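You operate a simulated robot arm through the tools that you are given. There is no shell and no other tool.

Carry out the task below with a simulated robot arm. There is one attempt and no reset: what you move stays moved.

## Task
Fix the cable end from the green mat in the blue clamp.
Fine: loosen the wing screw, lift the bar, lay the cable under it, shut the bar and turn the wing screw to its stop. Leave the red clamp and the other cable ends.

Only the result counts: the job must be done as asked and must still hold three seconds after the hand-in. Knocking over, shifting, dropping, spilling or breaking anything else fails it.

## Robot
A 7-joint arm with a fingered hand, fixed in place. Base frame: the origin is at the foot of the arm, x ahead of it, y to its left, z up; the work surface is at about z = 900. Lengths are in mm, angles in rad, forces in N, time in s.
With the tool pointing down near the work surface it reaches from about 220 to 680 mm from the base axis. Its first joint turns from -2.897 to 2.897 rad. Payload 4 kg.
Tool frame: the origin (TCP) lies between the finger pads and is the grasp point; the fingertips stand 26 mm ahead of it; z points along the fingers, y is the line along which they close. Largest opening 156 mm; the body of the gripper starts 73 mm behind the TCP. The gripper is a hand of 4 fingers: y runs from the thumb to the fingers, the wrist lies at [0, 0, -239] in the tool frame, and closing takes about 1.5 s.
Orientation is that of the tool frame in the base frame, as a unit quaternion [w, x, y, z]. With the fingers straight down and closing along the base's y, the tool's x points along the base's -x, its y along +y and its z along -z.

## Interface
- The arm moves only by the tool arm_command. Its argument "targets" is a list of rows, each a list of 2 entries, a list of its own where there are three numbers: the shift along the tool's x, y, z in units of 40 mm (1.0 is 40 mm), then the turn, a rotation vector about the tool's x, y, z in units of 6 degrees (1.0 is 6 degrees). In form: [[[x, y, z], [wx, wy, wz]], ...]. A call has 1 to 20 rows; each row shifts and turns the commanded pose from where the row before left it, along the tool's axes as they then stand. "jaw" is the finger opening in mm, from 0 to 156, set as the call begins (left out, the last holds). A call with a number of a shift or a turn outside -1 to 1 is refused whole. Each row takes 0.2 s and may step no farther than 50 mm and 0.15 rad from the row before; otherwise, or with a gripper value out of range, the whole call is refused. Where a pose cannot be reached the arm comes as near as it can. A force on the tool above 40 N (or 10 N above the force at the start of the call, whichever is more), or a blocked arm, ends the call early, and 0.2 s more pass. The fingers move at their own pace (about 72 mm/s each) and stop on an object; they squeeze with about 32 N. The grip force told is the motor's: it shows also when the fingers shut on nothing. Time passes only in rows, and 0.2 s behind the last, so rows that do not move let the fingers close. It gives the time, the measured TCP pose, the force on the tool (base axes), the opening and the grip force at its end, in the units of the frame above (readings bear some noise), with the torque about the TCP (base axes, N m) and any sound that the robot's microphone picked up, and new pictures: "views" is both (left out), scene, wrist or none.
- Cameras (640 x 400 px; columns grow to the right, rows downward): "scene" is fixed at [60.1, 654.2, 1660.1]; the picture's right is [-0.70, -0.71, 0.00], its down [-0.57, 0.56, -0.60] and it looks along [0.42, -0.42, -0.80] (base axes); focal length 331 px, centre (320, 200). "wrist" rides on the gripper at [58, -58, -91] in the tool frame; the picture's right is [0.71, 0.71, 0.00], its down [-0.53, 0.53, -0.67] and it looks along [-0.47, 0.47, 0.74] (tool axes); focal length 265 px, centre (320, 200). There is no depth. A picture from a camera that has moved, and an enlarged one, comes with that camera's place and axes in the base frame and with its lens. The place of the scene camera against the robot may be out by one fixed shift of up to 12 mm in any direction.
- set_fingers(finger1, finger2, finger3, thumb_bend): sets how far each is bent, from 0 (flat) to 1 (curled in); at 0.3 the hand is open as for a grip, at 0.7 the pads meet at the TCP. One left out holds its place. A second passes; each finger stops where it meets its share of the squeeze, and holds until it gets a number again. A gripper value or a shape takes the hand back. It gives what a move gives, with no picture; readings hold the bend of each and the force on the fingers (four entries, about 0 where the hand has none), thumb and palm.
- set_grasp(shape): the hand has 4 fingers and takes this shape, open, in about a second: jaw (thumb against the fingers, like two jaws); tri (thumb and two fingers); tip (a fingertip pinch); poke (one finger out to press); point (the index stretched); flat (the hand flat); cup (the hand cupped); fist (a fist). The gripper value then closes the fingers along that shape, each until it touches; the sizes above hold for jaw. It gives what a move gives, with no picture.
- zoom(camera, box): a new picture of the part [left, top, right, bottom] of that camera's present view, enlarged. It takes no simulated time.
- close_job(): hands the job in; it is judged then, once.

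Nothing tells you positions but the pictures and the camera data. Unless the task says otherwise, let go and move clear before handing in.

The tools are called after "Call:" as a command line: name --argument value ..., lists and objects as JSON in quotes. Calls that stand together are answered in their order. arm_command: Moves the arm, as the interface text tells. Its arguments: {"type":"object","properties":{"targets":{"type":"array","items":{"type":"array"}},"jaw":{"type":"number"},"views":{"type":"string","enum":["both","scene","wrist","none"]}},"required":["targets"]} The other tools are called the same way: set_grasp (shape) gives the hand a shape; set_fingers (finger1, finger2, finger3, thumb_bend) moves the fingers one by one; zoom (camera, box) takes an enlarged picture of a part of a camera's view; close_job () hands the job in.

At the start:

```text
clock: 0.0
tool_pos: [301.7, 276.4, 1206.0]
tcp_rot: [0.0, 0.0, 1.0, 0.0]
force: [0.6, 0.3, -1.0]
moment: [-0.02, 0.0, -0.05]
width: 156.1
gripper_force: 0.0
shape: jaw
bend: [0.3, 0.3, 0.3, 0.3]
finger forces: [0.0, 0.0, 0.0, 0.1, 0.0, 0.0]
```

scene: 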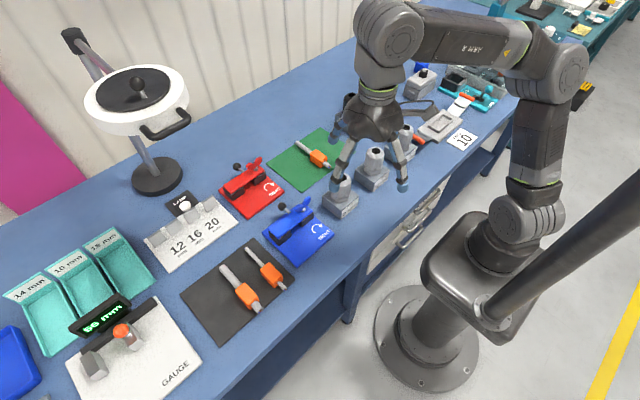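
wrist: 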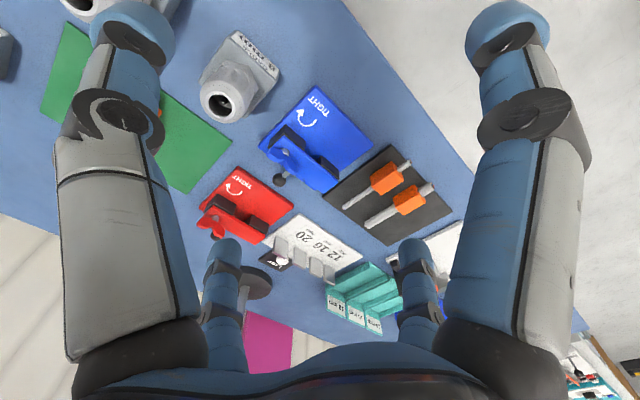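

I see a blue clamp and a red clamp, a green mat with one cable end (orange grip), and a black mat with two other cable ends. I'll look closer before moving.

Call:
zoom --camera "scene" --box '[250, 180, 350, 270]'

Call:
zoom --camera "scene" --box '[260, 120, 360, 200]'

Call:
zoom --camera "wrist" --box '[180, 70, 460, 260]'

Call:
zoom --camera "scene" --box '[200, 140, 300, 220]'

```text
4.44 times, centred on (300, 225) of scene
camera zoom: at [60.1, 654.2, 1660.1], right [-0.7, -0.71, 0.0], down [-0.57, 0.56, -0.6], along [0.42, -0.42, -0.8], focal length 1471 px, centre (409, 89)
```

zoom: 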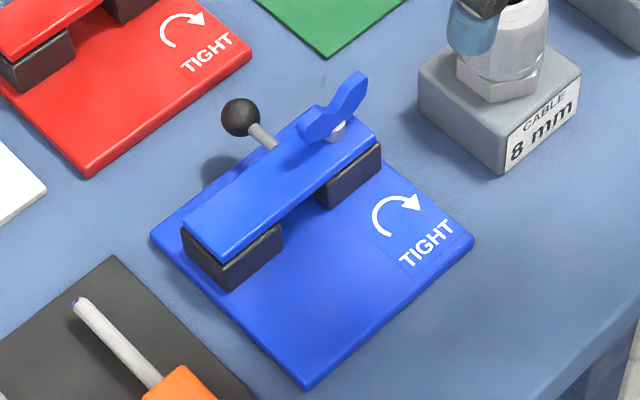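

```text
5.00 times, centred on (310, 160) of scene
camera zoom: at [60.1, 654.2, 1660.1], right [-0.7, -0.71, 0.0], down [-0.57, 0.56, -0.6], along [0.42, -0.42, -0.8], focal length 1655 px, centre (370, 400)
```

zoom: 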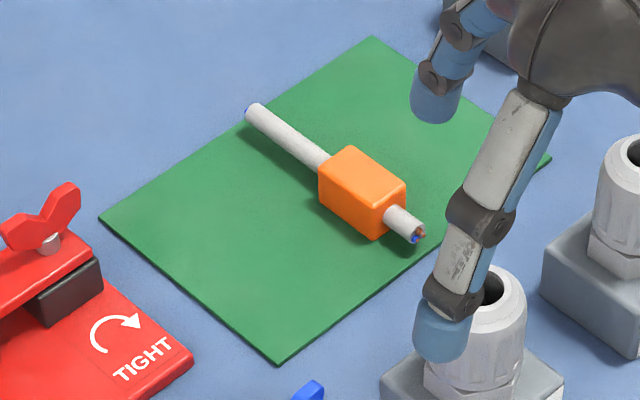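

```text
2.11 times, centred on (320, 165) of wrist
camera zoom: at [242.7, 217.3, 1296.7], right [-0.71, 0.71, 0.0], down [0.53, 0.53, 0.67], along [0.47, 0.47, -0.74], focal length 559 px, centre (320, 274)
```

zoom: 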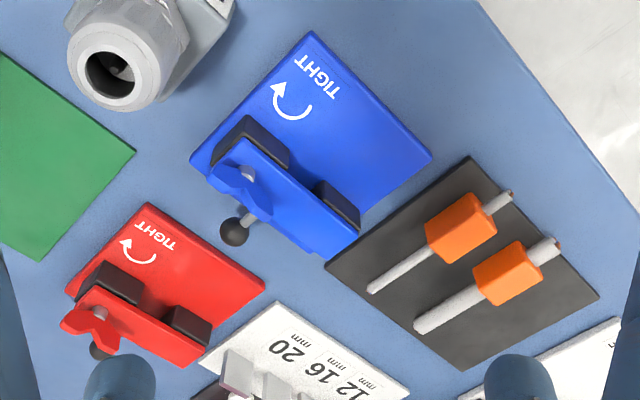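

```text
5.00 times, centred on (250, 180) of scene
camera zoom: at [60.1, 654.2, 1660.1], right [-0.7, -0.71, 0.0], down [-0.57, 0.56, -0.6], along [0.42, -0.42, -0.8], focal length 1655 px, centre (670, 300)
```

zoom: 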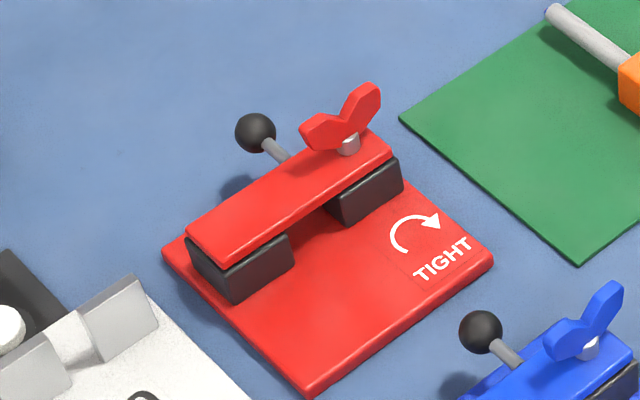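

The blue clamp sits at roughly x 349–486, y 309–445, with its wing screw near (440, 327). The green-mat cable lies along x near y≈152, x 524–669. I'll move the hand over the clamp for a closer look.

Call:
arm_command --targets '[[[-0.8, 0.25, 0.5], [0, 0, 0]], [[-0.8, 0.25, 0.5], [0, 0, 0]], [[-0.8, 0.25, 0.5], [0, 0, 0]], [[-0.5, 0.25, 0.5], [0, 0, 0]]]' --views "both"

```text
clock: 1.0
tool_pos: [417.3, 316.5, 1125.7]
tcp_rot: [0.0, 0.0, 1.0, 0.0]
force: [-0.6, 0.5, 0.2]
moment: [0.01, -0.02, -0.03]
width: 156.0
gripper_force: 0.1
shape: jaw
bend: [0.3, 0.3, 0.3, 0.3]
finger forces: [0.0, 0.0, 0.0, 0.0, 0.0, 0.0]
camera wrist: at [359.0, 256.8, 1216.7], right [-0.71, 0.71, 0.0], down [0.53, 0.53, 0.67], along [0.47, 0.47, -0.74], focal length 265 px, centre (320, 200)
```

scene: 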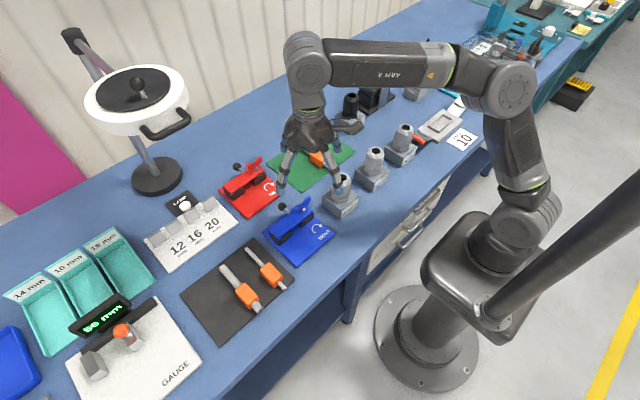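
wrist: 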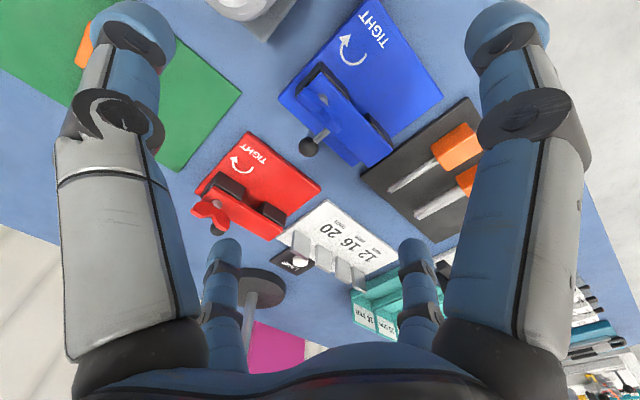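

The hand is now above the blue clamp's area; I'll zoom on the clamp to see its parts.

Call:
zoom --camera "wrist" --box '[260, 20, 420, 180]'

Call:
zoom --camera "scene" --box '[260, 180, 340, 260]'

```text
2.50 times, centred on (340, 100) of wrist
camera zoom: at [359.0, 256.8, 1216.7], right [-0.71, 0.71, 0.0], down [0.53, 0.53, 0.67], along [0.47, 0.47, -0.74], focal length 664 px, centre (270, 450)
```

zoom: 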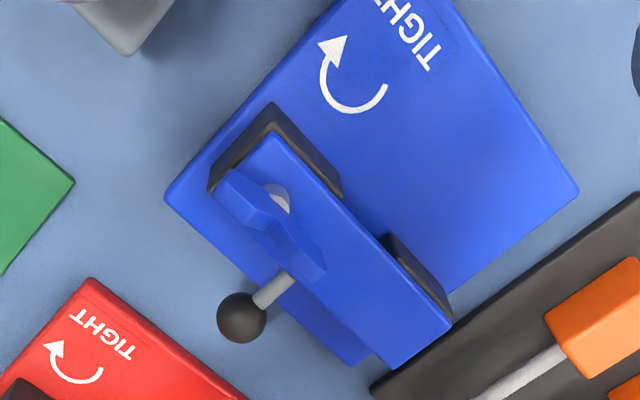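

```text
5.00 times, centred on (300, 220) of scene
camera zoom: at [60.1, 654.2, 1660.1], right [-0.7, -0.71, 0.0], down [-0.57, 0.56, -0.6], along [0.42, -0.42, -0.8], focal length 1655 px, centre (420, 100)
```

zoom: 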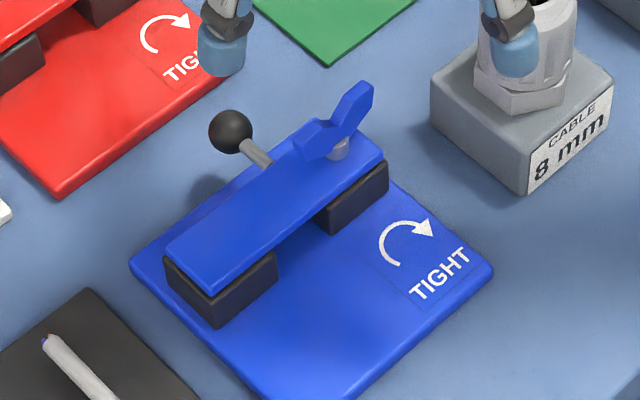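

The bar runs along y, with the wing near its −y end and the ball handle sticking out on the +x side. Now I'll look at the hand's own shape in the scene view before choosing a grip.

Call:
zoom --camera "scene" --box '[260, 90, 370, 200]'

Call:
set_grasp --shape "tip"

Call:
zoom --camera "scene" --box '[260, 90, 370, 200]'

Call:
zoom --camera "wrist" --box '[0, 0, 640, 400]'

```text
3.64 times, centred on (315, 145) of scene
camera zoom: at [60.1, 654.2, 1660.1], right [-0.7, -0.71, 0.0], down [-0.57, 0.56, -0.6], along [0.42, -0.42, -0.8], focal length 1203 px, centre (338, 400)
```

zoom: 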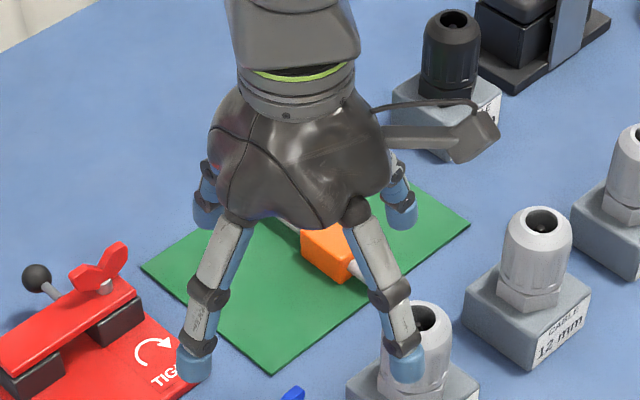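

```text
clock: 1.9
tool_pos: [417.4, 317.6, 1125.9]
tcp_rot: [0.001, 0.001, 1.0, 0.0]
force: [-0.2, 0.1, -0.5]
moment: [0.03, 0.0, 0.0]
width: 156.1
gripper_force: 0.2
shape: tip
bend: [0.12, 0.3, 0.12, 0.3]
finger forces: [0.0, 0.0, 0.0, 0.1, 0.0, 0.0]
```

```text
3.64 times, centred on (315, 145) of scene
camera zoom: at [60.1, 654.2, 1660.1], right [-0.7, -0.71, 0.0], down [-0.57, 0.56, -0.6], along [0.42, -0.42, -0.8], focal length 1203 px, centre (338, 400)
```

zoom: 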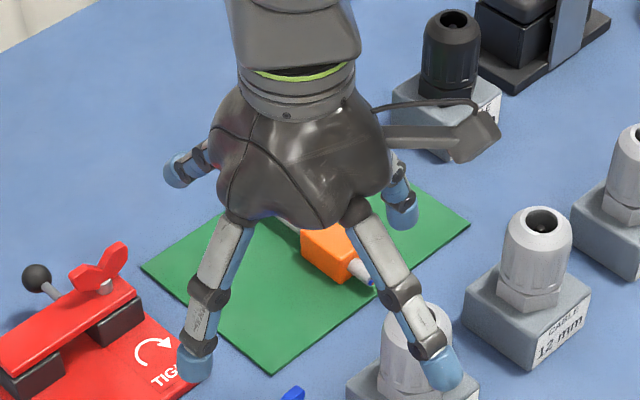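

```text
1.00 times, centred on (320, 200) of wrist (not enlarged: the box is as wide or as high as the picture)
camera zoom: at [358.6, 256.7, 1216.9], right [-0.71, 0.71, 0.0], down [0.53, 0.53, 0.67], along [0.47, 0.47, -0.74], focal length 265 px, centre (320, 200)
```

zoom: 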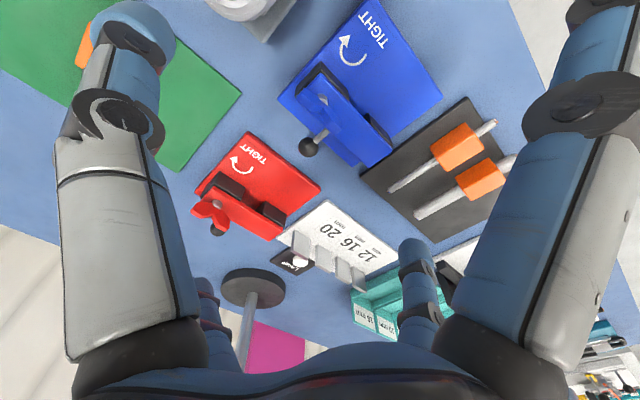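

The hand has four digits in a cross: thumb at −y, finger 2 at +y, fingers 1 and 3 along ±x. I'll see how far the side fingers fold out of the way.

Call:
set_fingers --finger1 0.0 --finger2 0.55 --finger3 0.0 --thumb_bend 0.55

Call:
zoom --camera "scene" --box '[260, 90, 370, 200]'

Call:
zoom --camera "wrist" --box '[0, 0, 640, 400]'

```text
clock: 2.9
tool_pos: [416.8, 316.7, 1125.2]
tcp_rot: [-0.001, 0.0, 1.0, 0.0]
force: [-0.2, -1.1, 0.2]
moment: [0.0, -0.03, -0.01]
width: 108.5
gripper_force: 0.0
shape: fingers
bend: [0.01, 0.55, 0.01, 0.55]
finger forces: [0.0, 0.1, 0.0, 0.0, 0.0, 0.1]
```

```text
3.64 times, centred on (315, 145) of scene
camera zoom: at [60.1, 654.2, 1660.1], right [-0.7, -0.71, 0.0], down [-0.57, 0.56, -0.6], along [0.42, -0.42, -0.8], focal length 1203 px, centre (338, 400)
```

zoom: 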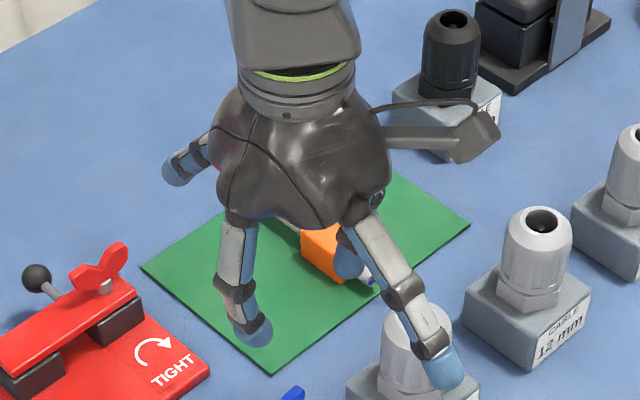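

```text
1.00 times, centred on (320, 200) of wrist (not enlarged: the box is as wide or as high as the picture)
camera zoom: at [358.7, 256.8, 1216.8], right [-0.71, 0.71, 0.0], down [0.53, 0.53, 0.67], along [0.47, 0.47, -0.74], focal length 265 px, centre (320, 200)
```

zoom: 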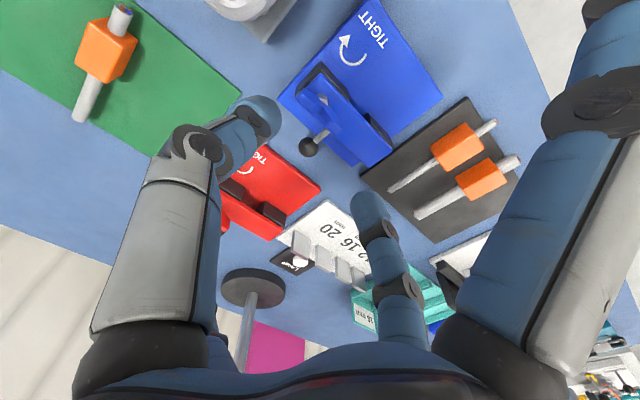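

Pads close linearly with bend, so I can pinch with any opposing pair, which is useful for turning the screw in 90° strokes. I'll half-close all digits for compactness and lower the hand above the wing screw for a closer look.

Call:
set_fingers --finger1 0.45 --finger2 0.45 --finger3 0.45 --thumb_bend 0.45

Call:
arm_command --targets '[[[-0.18, 0.19, 1.0], [0, 0, 0]], [[-0.18, 0.19, 0.9], [0, 0, 0]], [[0, 0, 0], [0, 0, 0]]]' --views "both"

```text
clock: 3.9
tool_pos: [416.5, 317.8, 1126.0]
tcp_rot: [0.0, -0.001, 1.0, 0.0]
force: [0.1, 0.5, 0.0]
moment: [0.0, -0.02, 0.03]
width: 65.4
gripper_force: 0.0
shape: fingers
bend: [0.45, 0.45, 0.45, 0.45]
finger forces: [0.0, 0.0, 0.1, 0.1, 0.0, 0.0]
```

```text
clock: 4.7
tool_pos: [432.0, 333.5, 1048.7]
tcp_rot: [0.0, 0.0, 1.0, 0.001]
force: [-0.1, 0.1, 0.4]
moment: [-0.03, -0.02, -0.02]
width: 65.4
gripper_force: 0.0
shape: fingers
bend: [0.45, 0.45, 0.45, 0.45]
finger forces: [0.0, 0.0, 0.0, 0.0, 0.1, 0.1]
camera wrist: at [373.1, 274.5, 1140.4], right [-0.71, 0.71, 0.0], down [0.53, 0.53, 0.67], along [0.47, 0.47, -0.74], focal length 265 px, centre (320, 200)
```

scene: 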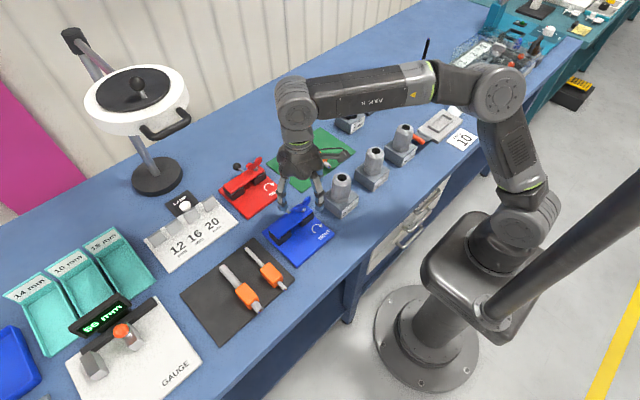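
wrist: 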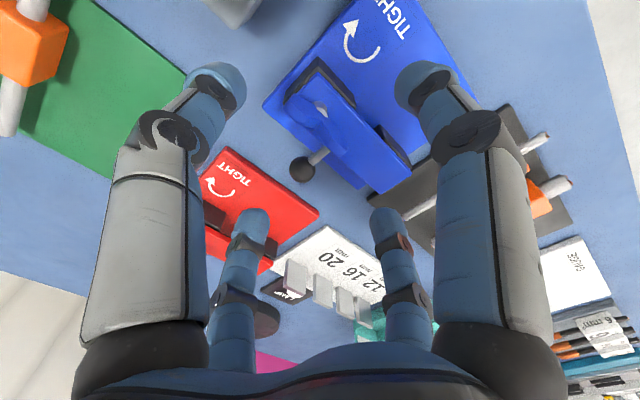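

The hand is centred above the wing at z≈1049. I'll zoom to measure wing position, height and angle.

Call:
zoom --camera "wrist" --box '[260, 50, 420, 200]'

Call:
zoom --camera "scene" --box '[260, 170, 340, 250]'

```text
2.67 times, centred on (340, 125) of wrist
camera zoom: at [373.1, 274.5, 1140.4], right [-0.71, 0.71, 0.0], down [0.53, 0.53, 0.67], along [0.47, 0.47, -0.74], focal length 708 px, centre (267, 400)
```

zoom: 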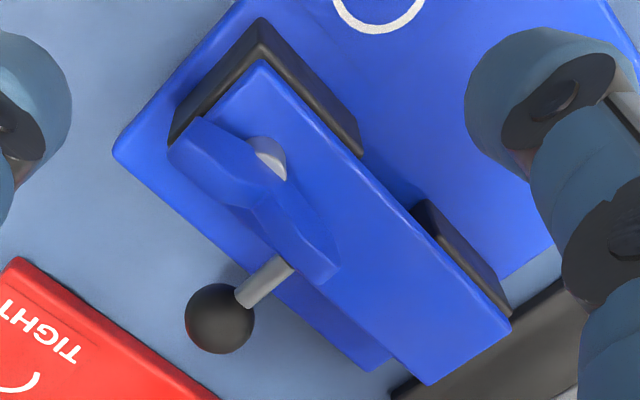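

```text
5.00 times, centred on (300, 210) of scene
camera zoom: at [60.1, 654.2, 1660.1], right [-0.7, -0.71, 0.0], down [-0.57, 0.56, -0.6], along [0.42, -0.42, -0.8], focal length 1655 px, centre (420, 150)
```

zoom: 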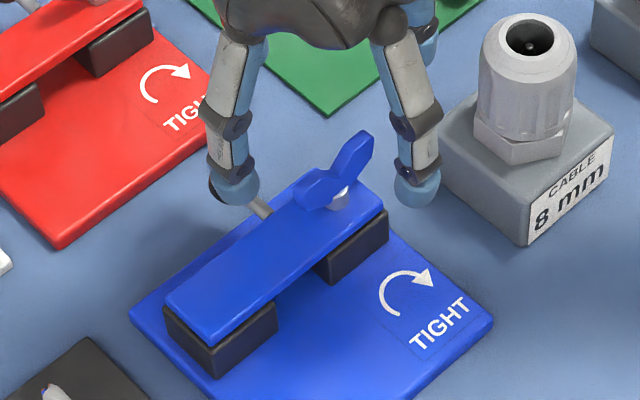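

Wing blade: along y from ≈304 to 357 at x≈427–437, top z≈980, axis ≈(432, 331); ball ≈(481, 360, 947). I'll lower so fingers 1 and 3 straddle the blade along x, with thumb and finger 2 kept wider.

Call:
set_fingers --finger1 0.45 --finger2 0.4 --finger3 0.45 --thumb_bend 0.4

Call:
arm_command --targets '[[[0, -0.06, 0.6], [0, 0, 0]], [[0, 0, 0.5], [0, 0, 0]], [[0, 0, 0.3], [0, 0, 0]], [[0, 0, 0.1], [0, 0, 0]], [[0, 0, 0], [0, 0, 0]]]' --views "both"

Call:
zoom --camera "scene" --box '[260, 170, 340, 250]'

Call:
zoom --camera "wrist" --box '[220, 80, 420, 260]'

```text
clock: 5.7
tool_pos: [431.2, 334.4, 1049.6]
tcp_rot: [0.0, 0.0, 1.0, 0.0]
force: [0.5, -0.6, 0.8]
moment: [0.03, 0.04, -0.02]
width: 72.3
gripper_force: 0.1
shape: fingers
bend: [0.45, 0.4, 0.45, 0.4]
finger forces: [0.0, 0.0, 0.1, 0.0, 0.0, 0.0]
```

```text
clock: 6.9
tool_pos: [432.3, 332.9, 989.9]
tcp_rot: [0.0, 0.0, 1.0, 0.0]
force: [-0.1, -0.7, 0.2]
moment: [-0.02, -0.03, 0.01]
width: 72.2
gripper_force: 0.0
shape: fingers
bend: [0.45, 0.4, 0.45, 0.4]
finger forces: [0.1, 0.0, 0.1, 0.1, 0.0, 0.0]
camera wrist: at [374.0, 271.7, 1080.3], right [-0.71, 0.71, 0.0], down [0.53, 0.53, 0.67], along [0.47, 0.47, -0.74], focal length 265 px, centre (320, 200)
```

scene: 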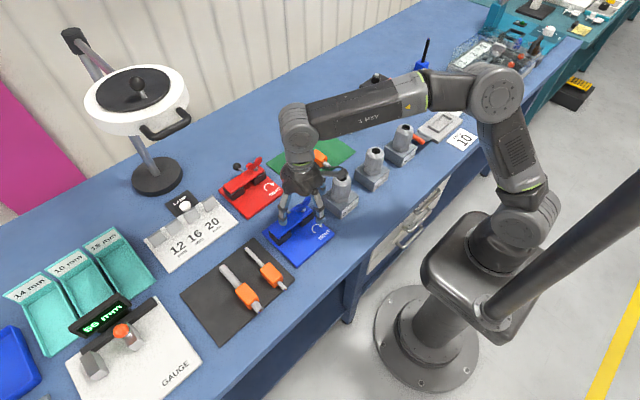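
wrist: 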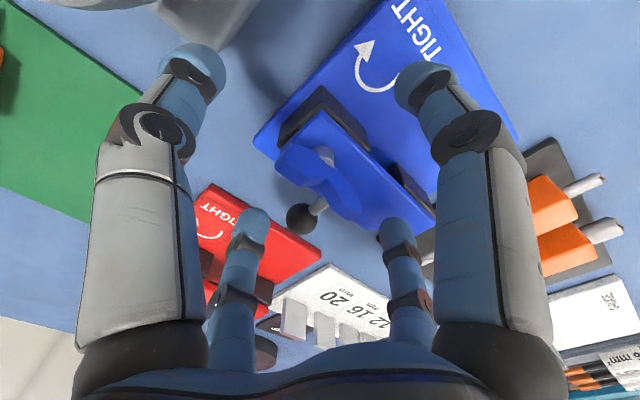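

```text
5.00 times, centred on (300, 210) of scene
camera zoom: at [60.1, 654.2, 1660.1], right [-0.7, -0.71, 0.0], down [-0.57, 0.56, -0.6], along [0.42, -0.42, -0.8], focal length 1655 px, centre (420, 150)
```

zoom: 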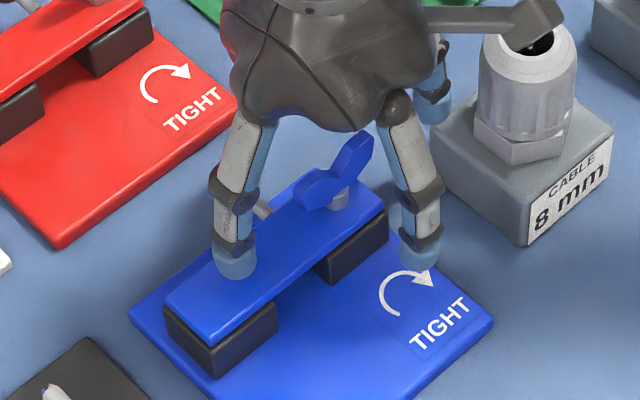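

```text
2.22 times, centred on (320, 170) of wrist
camera zoom: at [374.0, 271.7, 1080.3], right [-0.71, 0.71, 0.0], down [0.53, 0.53, 0.67], along [0.47, 0.47, -0.74], focal length 590 px, centre (320, 267)
```

zoom: 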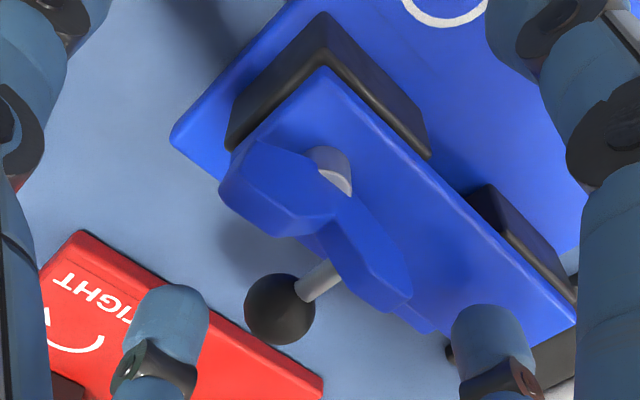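

Bar top is ≈948, and the digit tips are currently ≈955. I'll open thumb and finger 2 a little so they clear the bar, go down another ~10 mm, then pinch the blade with fingers 1 and 3.

Call:
set_fingers --finger1 0.45 --finger2 0.32 --finger3 0.45 --thumb_bend 0.34

Call:
arm_command --targets '[[[0, -0.03, 0.15], [0, 0, 0]], [[0, 0, 0.12], [0, 0, 0]], [[0, 0, 0], [0, 0, 0]]]' --views "none"

Call:
set_fingers --finger1 0.85 --finger3 0.85

Call:
zoom --camera "scene" --box '[260, 170, 340, 250]'

Call:
zoom --camera "wrist" --box '[220, 80, 420, 260]'

```text
clock: 7.9
tool_pos: [432.7, 331.0, 989.1]
tcp_rot: [0.0, 0.001, 1.0, 0.0]
force: [-0.2, 0.0, 0.6]
moment: [0.02, -0.04, 0.0]
width: 81.6
gripper_force: 0.1
shape: fingers
bend: [0.45, 0.32, 0.45, 0.34]
finger forces: [0.0, 0.0, 0.0, 0.0, 0.0, 0.0]
```

```text
clock: 8.7
tool_pos: [433.7, 331.2, 980.0]
tcp_rot: [0.0, 0.0, 1.0, 0.0]
force: [-0.1, -0.2, 0.1]
moment: [0.01, 0.0, 0.0]
width: 82.0
gripper_force: 0.1
shape: fingers
bend: [0.45, 0.32, 0.45, 0.34]
finger forces: [0.0, 0.0, 0.0, 0.1, 0.0, 0.1]
```

```text
clock: 9.7
tool_pos: [433.4, 328.8, 979.0]
tcp_rot: [0.0, 0.0, 1.0, 0.0]
force: [-1.2, 0.3, 3.0]
moment: [0.0, 0.05, 0.0]
width: 65.4
gripper_force: 11.9
shape: fingers
bend: [0.64, 0.32, 0.65, 0.34]
finger forces: [13.4, 0.0, 10.2, 0.1, 0.1, 0.1]
```

```text
5.00 times, centred on (300, 210) of scene
camera zoom: at [60.1, 654.2, 1660.1], right [-0.7, -0.71, 0.0], down [-0.57, 0.56, -0.6], along [0.42, -0.42, -0.8], focal length 1655 px, centre (420, 150)
```

zoom: 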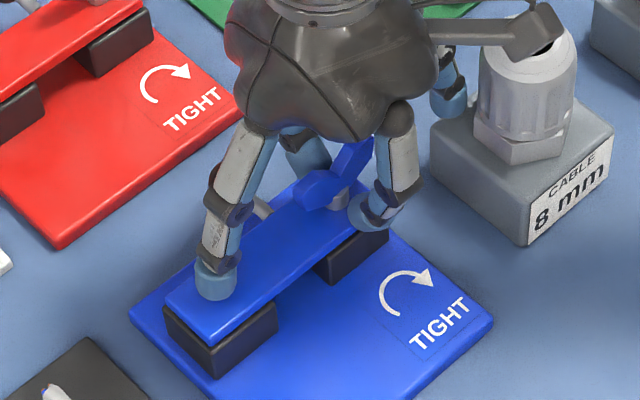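

```text
2.22 times, centred on (320, 170) of wrist
camera zoom: at [374.7, 269.9, 1070.0], right [-0.71, 0.71, 0.0], down [0.53, 0.53, 0.67], along [0.47, 0.47, -0.74], focal length 590 px, centre (320, 267)
```

zoom: 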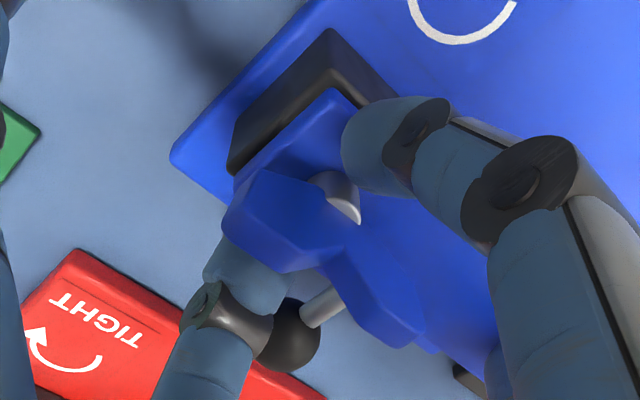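

Fingers 1 and 3 now hold the wing (13 N / 10 N). I'll turn counter-clockwise 30° (negative about tool z) and check whether the wing follows.

Call:
arm_command --targets '[[[0, 0, 0], [0, 0, -1]], [[0, 0, 0], [0, 0, -1]], [[0, 0, 0], [0, 0, -1]], [[0, 0, 0], [0, 0, -1]], [[0, 0, 0], [0, 0, -1]]]' --views "both"

Call:
zoom --camera "scene" --box '[260, 170, 340, 250]'

Call:
zoom --camera "wrist" --box '[220, 80, 420, 260]'

```text
clock: 10.9
tool_pos: [432.4, 328.2, 978.4]
tcp_rot: [0.001, -0.26, 0.966, 0.0]
force: [1.9, 1.6, 5.5]
moment: [0.04, -0.05, -0.14]
width: 74.1
gripper_force: 10.8
shape: fingers
bend: [0.65, 0.32, 0.64, 0.34]
finger forces: [10.0, 0.1, 11.7, 0.0, 0.0, 0.1]
camera wrist: at [410.5, 247.6, 1069.6], right [-0.97, 0.26, 0.0], down [0.19, 0.72, 0.67], along [0.17, 0.65, -0.74], focal length 265 px, centre (320, 200)
```

scene: 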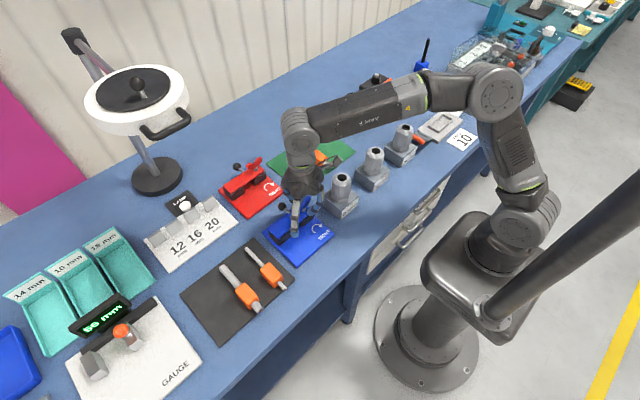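
wrist: 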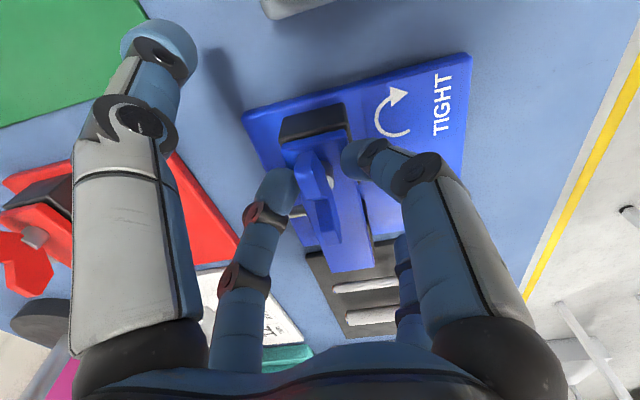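

```text
5.00 times, centred on (300, 210) of scene
camera zoom: at [60.1, 654.2, 1660.1], right [-0.7, -0.71, 0.0], down [-0.57, 0.56, -0.6], along [0.42, -0.42, -0.8], focal length 1655 px, centre (420, 150)
```

zoom: 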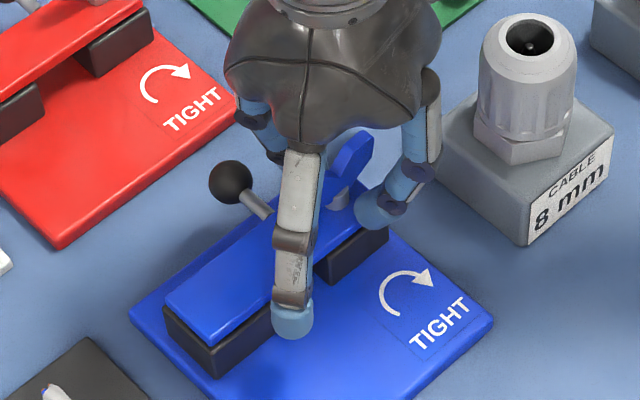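

```text
2.22 times, centred on (320, 170) of wrist
camera zoom: at [410.5, 247.6, 1069.6], right [-0.97, 0.26, 0.0], down [0.19, 0.72, 0.67], along [0.17, 0.65, -0.74], focal length 590 px, centre (320, 267)
```

zoom: 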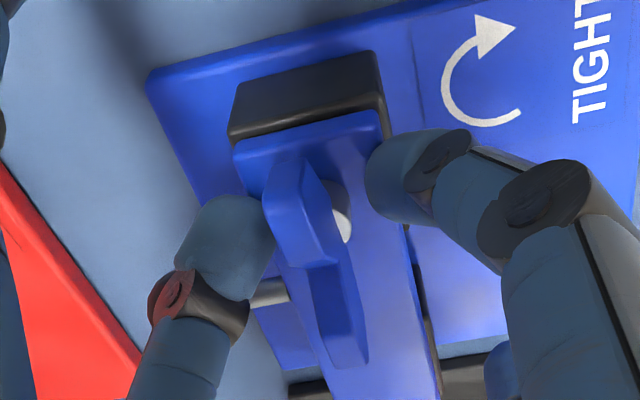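

The fingers slipped: the wing is still parallel to the bar, and a flat pinch gives too little torque. I'll back off, lift, turn the hand to 45° across the blade, and cage the wing with all four digits so they push on its lobes.

Call:
set_fingers --finger1 0.5 --finger3 0.5

Call:
arm_command --targets '[[[0, 0, -0.5], [0, 0, 0]], [[0, 0, -0.5], [0, 0, 0.5]], [[0, 0, 0], [0, 0, 1]], [[0, 0, 0], [0, 0, 1]], [[0, 0, 0], [0, 0, 1]], [[0, 0, 0], [0, 0, 1]], [[0, 0, 0], [0, 0, 1]], [[0, 0, 0], [0, 0, 1]], [[0, 0, 0], [0, 0, 1]], [[0, 0, 0], [0, 0, 1]], [[0, 0, 0], [0, 0, 1]], [[0, 0, 0], [0, 0, 1]], [[0, 0, 0], [0, 0, 1]], [[0, 0, 0], [0, 0, 1]], [[0, 0, 0], [0, 0, 0]]]' --views "both"

Call:
zoom --camera "wrist" --box '[220, 80, 420, 260]'

```text
clock: 11.9
tool_pos: [432.9, 328.3, 978.5]
tcp_rot: [0.001, -0.259, 0.966, 0.001]
force: [-1.4, -1.3, 0.4]
moment: [0.0, 0.04, -0.01]
width: 75.9
gripper_force: 1.5
shape: fingers
bend: [0.5, 0.32, 0.52, 0.34]
finger forces: [0.0, 0.0, 2.1, 0.1, 0.0, 0.0]
```

```text
clock: 15.1
tool_pos: [480.6, 294.3, 1021.6]
tcp_rot: [0.0, 0.342, 0.94, 0.0]
force: [2.4, 1.5, 0.4]
moment: [0.05, -0.07, 0.06]
width: 74.0
gripper_force: 1.0
shape: fingers
bend: [0.5, 0.32, 0.5, 0.35]
finger forces: [0.1, 0.1, 0.0, 0.1, 2.4, 0.0]
out of reach, approached as far as the arm can: row 13, 14
camera wrist: at [398.9, 285.2, 1113.8], right [-0.09, 1.0, 0.0], down [0.74, 0.06, 0.67], along [0.66, 0.06, -0.74], focal length 265 px, centre (320, 200)
```

scene: 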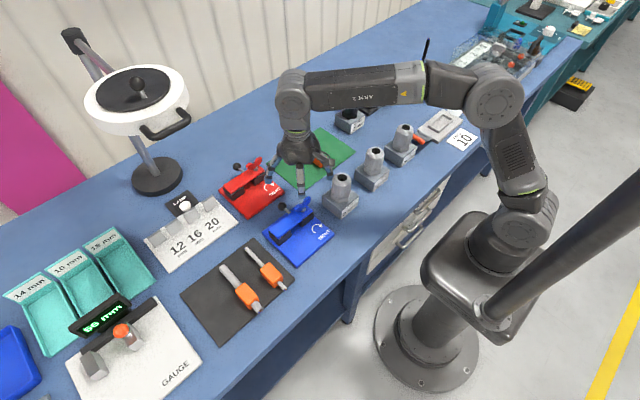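
wrist: 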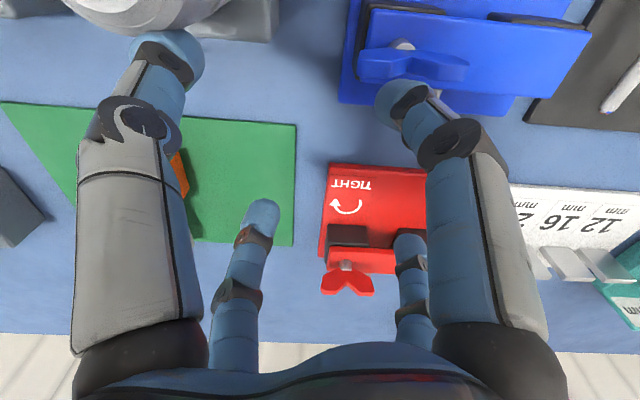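

```text
2.22 times, centred on (320, 170) of wrist
camera zoom: at [398.9, 285.2, 1113.8], right [-0.09, 1.0, 0.0], down [0.74, 0.06, 0.67], along [0.66, 0.06, -0.74], focal length 590 px, centre (320, 267)
```

zoom: 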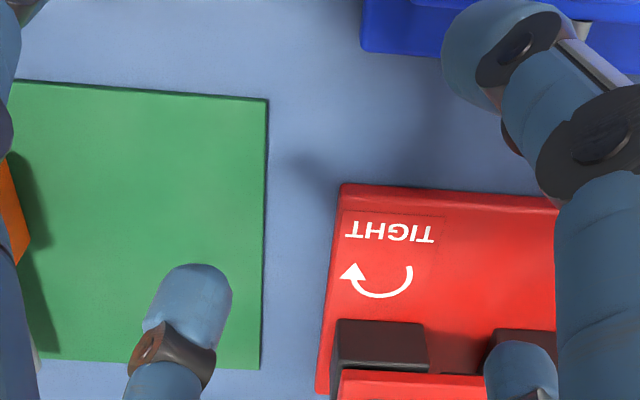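

The wrist ran into a turning limit and the arm drifted to (481, 294), with the thumb just touching the 8 mm gland (2.4 N). I'll first curl the thumb inward, away from the gland, and then check whether the gland moved.

Call:
set_fingers --thumb_bend 0.55

Call:
zoom --camera "scene" --box '[260, 170, 340, 250]'

Call:
zoom --camera "scene" --box '[300, 140, 380, 220]'

Call:
zoom --camera "wrist" --box '[0, 0, 640, 400]'

```text
clock: 16.1
tool_pos: [479.6, 294.6, 1023.0]
tcp_rot: [-0.001, 0.342, 0.94, -0.001]
force: [0.3, 0.1, -0.6]
moment: [0.02, -0.01, 0.0]
width: 44.1
gripper_force: 0.0
shape: fingers
bend: [0.5, 0.32, 0.5, 0.55]
finger forces: [0.0, 0.0, 0.1, 0.0, 0.0, 0.0]
```

```text
5.00 times, centred on (300, 210) of scene
camera zoom: at [60.1, 654.2, 1660.1], right [-0.7, -0.71, 0.0], down [-0.57, 0.56, -0.6], along [0.42, -0.42, -0.8], focal length 1655 px, centre (420, 150)
```

zoom: 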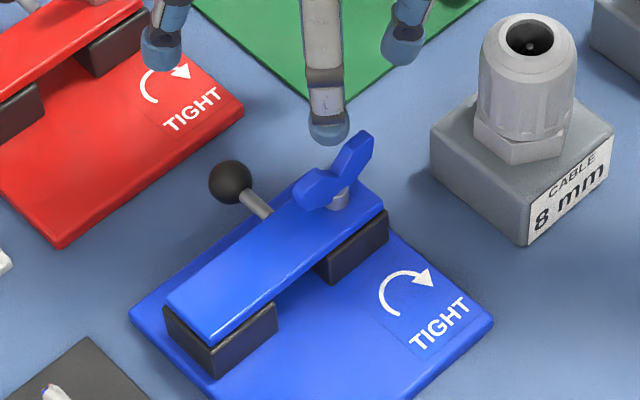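

```text
5.00 times, centred on (340, 180) of scene
camera zoom: at [60.1, 654.2, 1660.1], right [-0.7, -0.71, 0.0], down [-0.57, 0.56, -0.6], along [0.42, -0.42, -0.8], focal length 1655 px, centre (220, 300)
```

zoom: 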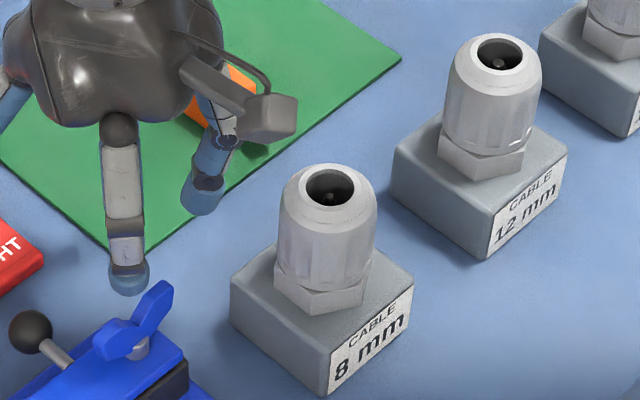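

```text
1.00 times, centred on (320, 200) of wrist (not enlarged: the box is as wide or as high as the picture)
camera zoom: at [398.4, 285.4, 1113.8], right [-0.09, 1.0, 0.0], down [0.74, 0.07, 0.67], along [0.66, 0.06, -0.75], focal length 265 px, centre (320, 200)
```

zoom: 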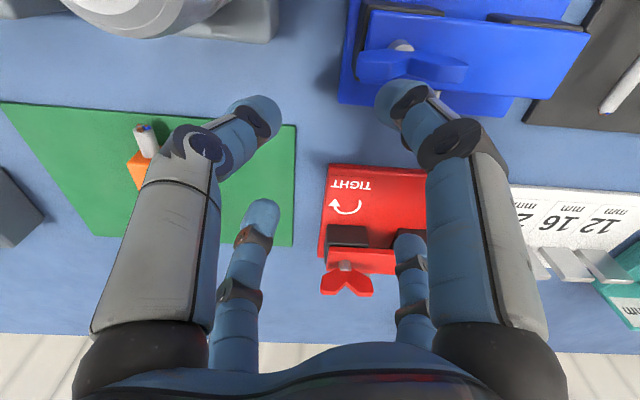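

The gland and blue clamp show no shift (same pixels as before). The wrist's clockwise limit here is about −35°, so I'll rotate back counter-clockwise and see where the arm settles.

Call:
arm_command --targets '[[[0, 0, 0], [0, 0, -1]], [[0, 0, 0], [0, 0, -1]], [[0, 0, 0], [0, 0, 0]]]' --views "wrist"

```text
clock: 16.9
tool_pos: [479.4, 294.5, 1022.3]
tcp_rot: [0.0, 0.253, 0.968, 0.0]
force: [-0.1, 0.7, -0.2]
moment: [0.0, 0.0, 0.01]
width: 44.5
gripper_force: 0.0
shape: fingers
bend: [0.5, 0.32, 0.5, 0.55]
finger forces: [0.1, 0.0, 0.1, 0.1, 0.0, 0.1]
camera wrist: at [400.7, 270.1, 1113.0], right [-0.27, 0.96, 0.0], down [0.72, 0.2, 0.67], along [0.64, 0.18, -0.74], focal length 265 px, centre (320, 200)
```

wrist: 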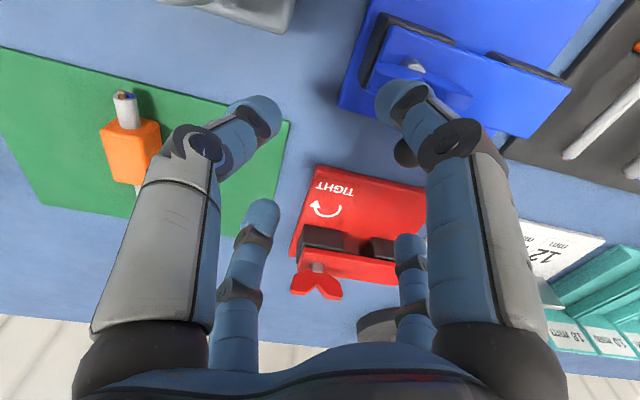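

The commanded pose restarts from where the arm is, good. I'll rise a little, move back over the screw axis (432, 331), and turn counter-clockwise to +45° so all four digits can cage the blade.

Call:
arm_command --targets '[[[0, 0, -0.5], [0, 0, 0]], [[0.74, 0.108, 0], [0, 0, 0]], [[0.74, 0.108, 0], [0, 0, 0]], [[0, 0, 0], [0, 0, -1]], [[0, 0, 0], [0, 0, -1]], [[0, 0, 0], [0, 0, -1]], [[0, 0, 0], [0, 0, -1]], [[0, 0, 0], [0, 0, -1]], [[0, 0, 0], [0, 0, -1]], [[0, 0, 0], [0, 0, -1]], [[0, 0, 0], [0, 0, -1]], [[0, 0, 0], [0, 0, -1]], [[0, 0, 0], [0, 0, -1]], [[0, 0, 0], [0, 0, -1]], [[0, 0, 0], [0, 0, -1]], [[0, 0, 0], [0, 0, -0.4]], [[0, 0, 0], [0, 0, 0]]]' --views "none"

Call:
set_fingers --finger1 0.57 --finger2 0.57 --finger3 0.57 --thumb_bend 0.57

Call:
zoom --camera "wrist" --box '[220, 40, 420, 240]'

Call:
zoom --camera "scene" --box '[260, 170, 340, 250]'

```text
clock: 20.5
tool_pos: [431.7, 330.3, 1043.3]
tcp_rot: [0.0, -0.384, 0.923, 0.0]
force: [-0.9, -0.3, -1.3]
moment: [-0.04, 0.0, -0.04]
width: 44.4
gripper_force: 0.0
shape: fingers
bend: [0.5, 0.32, 0.5, 0.55]
finger forces: [0.0, 0.1, 0.1, 0.1, 0.0, 0.0]
```

```text
clock: 21.5
tool_pos: [432.8, 331.6, 1043.5]
tcp_rot: [0.0, -0.383, 0.924, 0.0]
force: [-0.2, -0.1, 1.6]
moment: [0.01, 0.03, -0.01]
width: 34.4
gripper_force: 0.1
shape: fingers
bend: [0.56, 0.56, 0.56, 0.56]
finger forces: [0.0, 0.0, 0.0, 0.1, 0.0, 0.0]
```

```text
2.00 times, centred on (320, 140) of wrist
camera zoom: at [432.7, 247.2, 1133.8], right [-1.0, 0.0, 0.0], down [0.0, 0.74, 0.67], along [0.0, 0.67, -0.74], focal length 531 px, centre (320, 320)
```

zoom: 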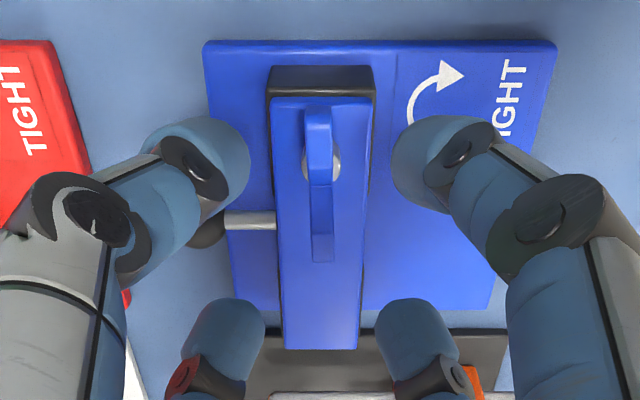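

```text
5.00 times, centred on (300, 210) of scene
camera zoom: at [60.1, 654.2, 1660.1], right [-0.7, -0.71, 0.0], down [-0.57, 0.56, -0.6], along [0.42, -0.42, -0.8], focal length 1655 px, centre (420, 150)
```

zoom: 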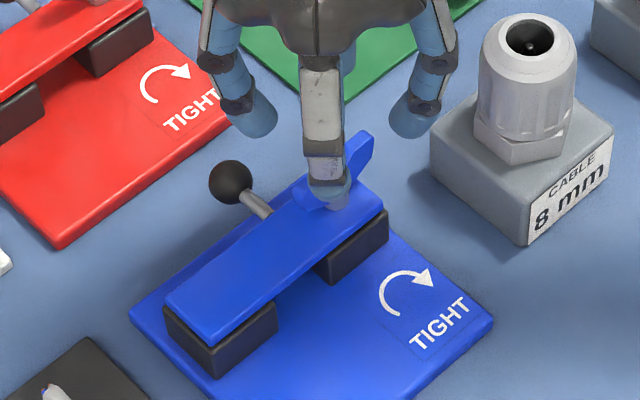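

The blade is centred under the cage (axis ≈ (432.8, 331)), fingers at 45° around it. I'll narrow the cage slightly, lower to z≈990, then close all four digits onto the blade.

Call:
set_fingers --finger1 0.595 --finger2 0.595 --finger3 0.595 --thumb_bend 0.595

Call:
arm_command --targets '[[[0, 0, 0.5], [0, 0, 0]], [[0, 0, 0.5], [0, 0, 0]], [[0, 0, 0.33], [0, 0, 0]], [[0, 0, 0], [0, 0, 0]]]' --views "none"

Call:
zoom --camera "wrist" --box '[220, 60, 420, 260]'

Call:
zoom --camera "scene" --box '[260, 170, 340, 250]'

```text
clock: 22.5
tool_pos: [432.4, 330.0, 1042.7]
tcp_rot: [0.0, -0.383, 0.924, 0.0]
force: [0.1, 0.9, -0.3]
moment: [0.0, 0.0, -0.03]
width: 26.0
gripper_force: 0.0
shape: fingers
bend: [0.59, 0.59, 0.59, 0.59]
finger forces: [0.0, 0.0, 0.0, 0.0, 0.1, 0.0]
```

```text
clock: 23.5
tool_pos: [432.2, 332.3, 990.9]
tcp_rot: [0.001, -0.383, 0.924, 0.001]
force: [-0.7, -0.4, 0.6]
moment: [0.0, 0.01, -0.02]
width: 25.9
gripper_force: 0.2
shape: fingers
bend: [0.59, 0.59, 0.59, 0.59]
finger forces: [0.0, 0.0, 0.0, 0.0, 0.1, 0.0]
```

```text
2.00 times, centred on (320, 160) of wrist
camera zoom: at [433.3, 248.7, 1081.6], right [-1.0, 0.0, 0.0], down [0.0, 0.74, 0.67], along [0.0, 0.67, -0.74], focal length 531 px, centre (320, 280)
```

zoom: 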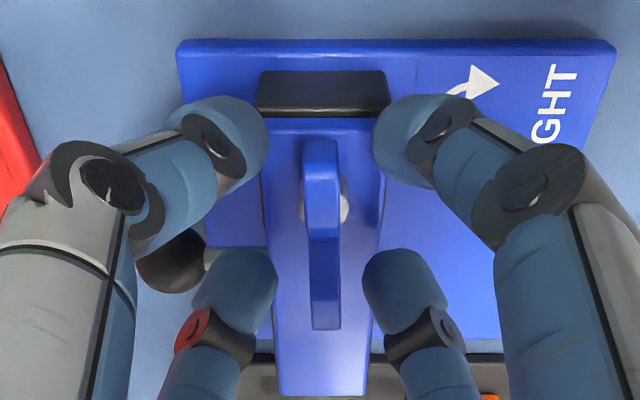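

```text
5.00 times, centred on (300, 210) of scene
camera zoom: at [60.1, 654.2, 1660.1], right [-0.7, -0.71, 0.0], down [-0.57, 0.56, -0.6], along [0.42, -0.42, -0.8], focal length 1655 px, centre (420, 150)
```

zoom: 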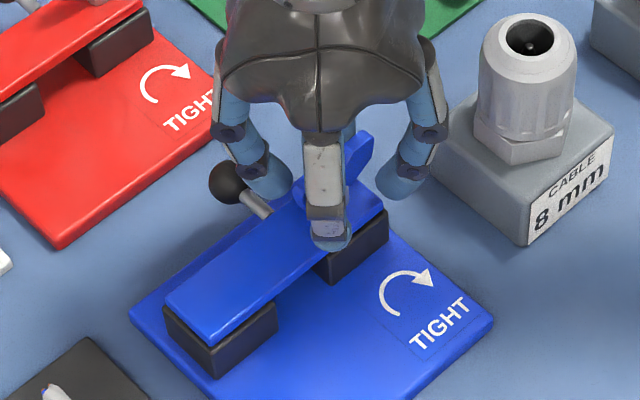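

The blade sits neatly inside the cage. Now I'll close the four digits on it.

Call:
set_fingers --finger1 0.72 --finger2 0.72 --finger3 0.72 --thumb_bend 0.72

Call:
zoom --camera "wrist" --box '[220, 60, 420, 260]'

```text
clock: 24.5
tool_pos: [433.5, 332.2, 991.3]
tcp_rot: [0.001, -0.383, 0.924, 0.0]
force: [0.3, -0.6, -1.4]
moment: [-0.04, 0.01, -0.02]
width: 4.5
gripper_force: 9.1
shape: fingers
bend: [0.67, 0.67, 0.68, 0.68]
finger forces: [4.8, 4.3, 3.7, 0.0, 5.5, 0.0]
```

```text
2.00 times, centred on (320, 160) of wrist
camera zoom: at [433.3, 248.6, 1081.7], right [-1.0, 0.0, 0.0], down [0.0, 0.74, 0.67], along [0.0, 0.67, -0.74], focal length 531 px, centre (320, 280)
```

zoom: 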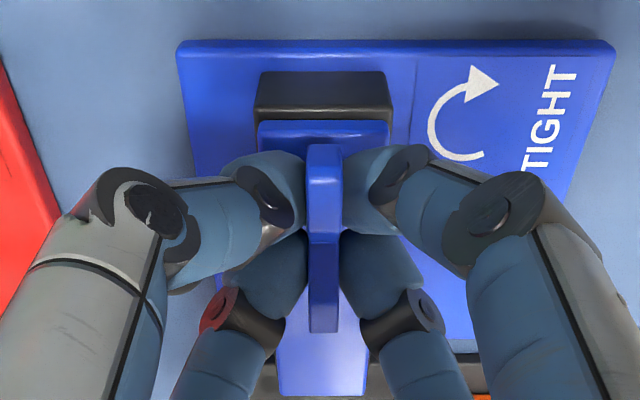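

All four digits grip the blade. I'll turn counter-clockwise in 6° steps and watch.

Call:
arm_command --targets '[[[0, 0, 0], [0, 0, -1]], [[0, 0, 0], [0, 0, -1]], [[0, 0, 0], [0, 0, -1]], [[0, 0, 0], [0, 0, -1]], [[0, 0, 0], [0, 0, -1]]]' --views "none"

Call:
zoom --camera "wrist" --box '[220, 60, 420, 260]'

Call:
zoom --camera "scene" --box '[260, 170, 340, 250]'

```text
clock: 25.7
tool_pos: [433.0, 332.0, 989.5]
tcp_rot: [0.0, -0.61, 0.793, 0.0]
force: [2.4, 1.9, -0.2]
moment: [0.03, -0.02, -0.01]
width: 5.0
gripper_force: 8.7
shape: fingers
bend: [0.67, 0.67, 0.67, 0.68]
finger forces: [4.4, 3.4, 4.6, 0.1, 5.2, 0.1]
```

```text
2.00 times, centred on (320, 160) of wrist
camera zoom: at [474.6, 259.0, 1081.0], right [-0.87, -0.5, 0.0], down [-0.37, 0.64, 0.67], along [-0.34, 0.58, -0.74], focal length 531 px, centre (320, 280)
```

zoom: 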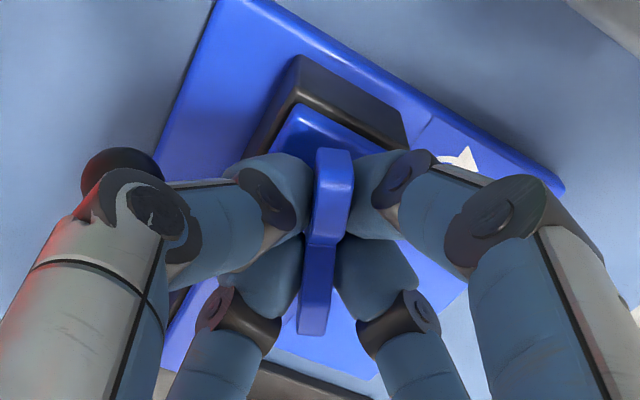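

```text
5.00 times, centred on (300, 210) of scene
camera zoom: at [60.1, 654.2, 1660.1], right [-0.7, -0.71, 0.0], down [-0.57, 0.56, -0.6], along [0.42, -0.42, -0.8], focal length 1655 px, centre (420, 150)
```

zoom: 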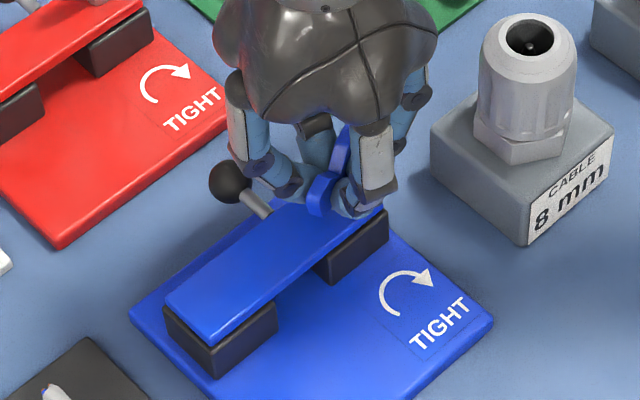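

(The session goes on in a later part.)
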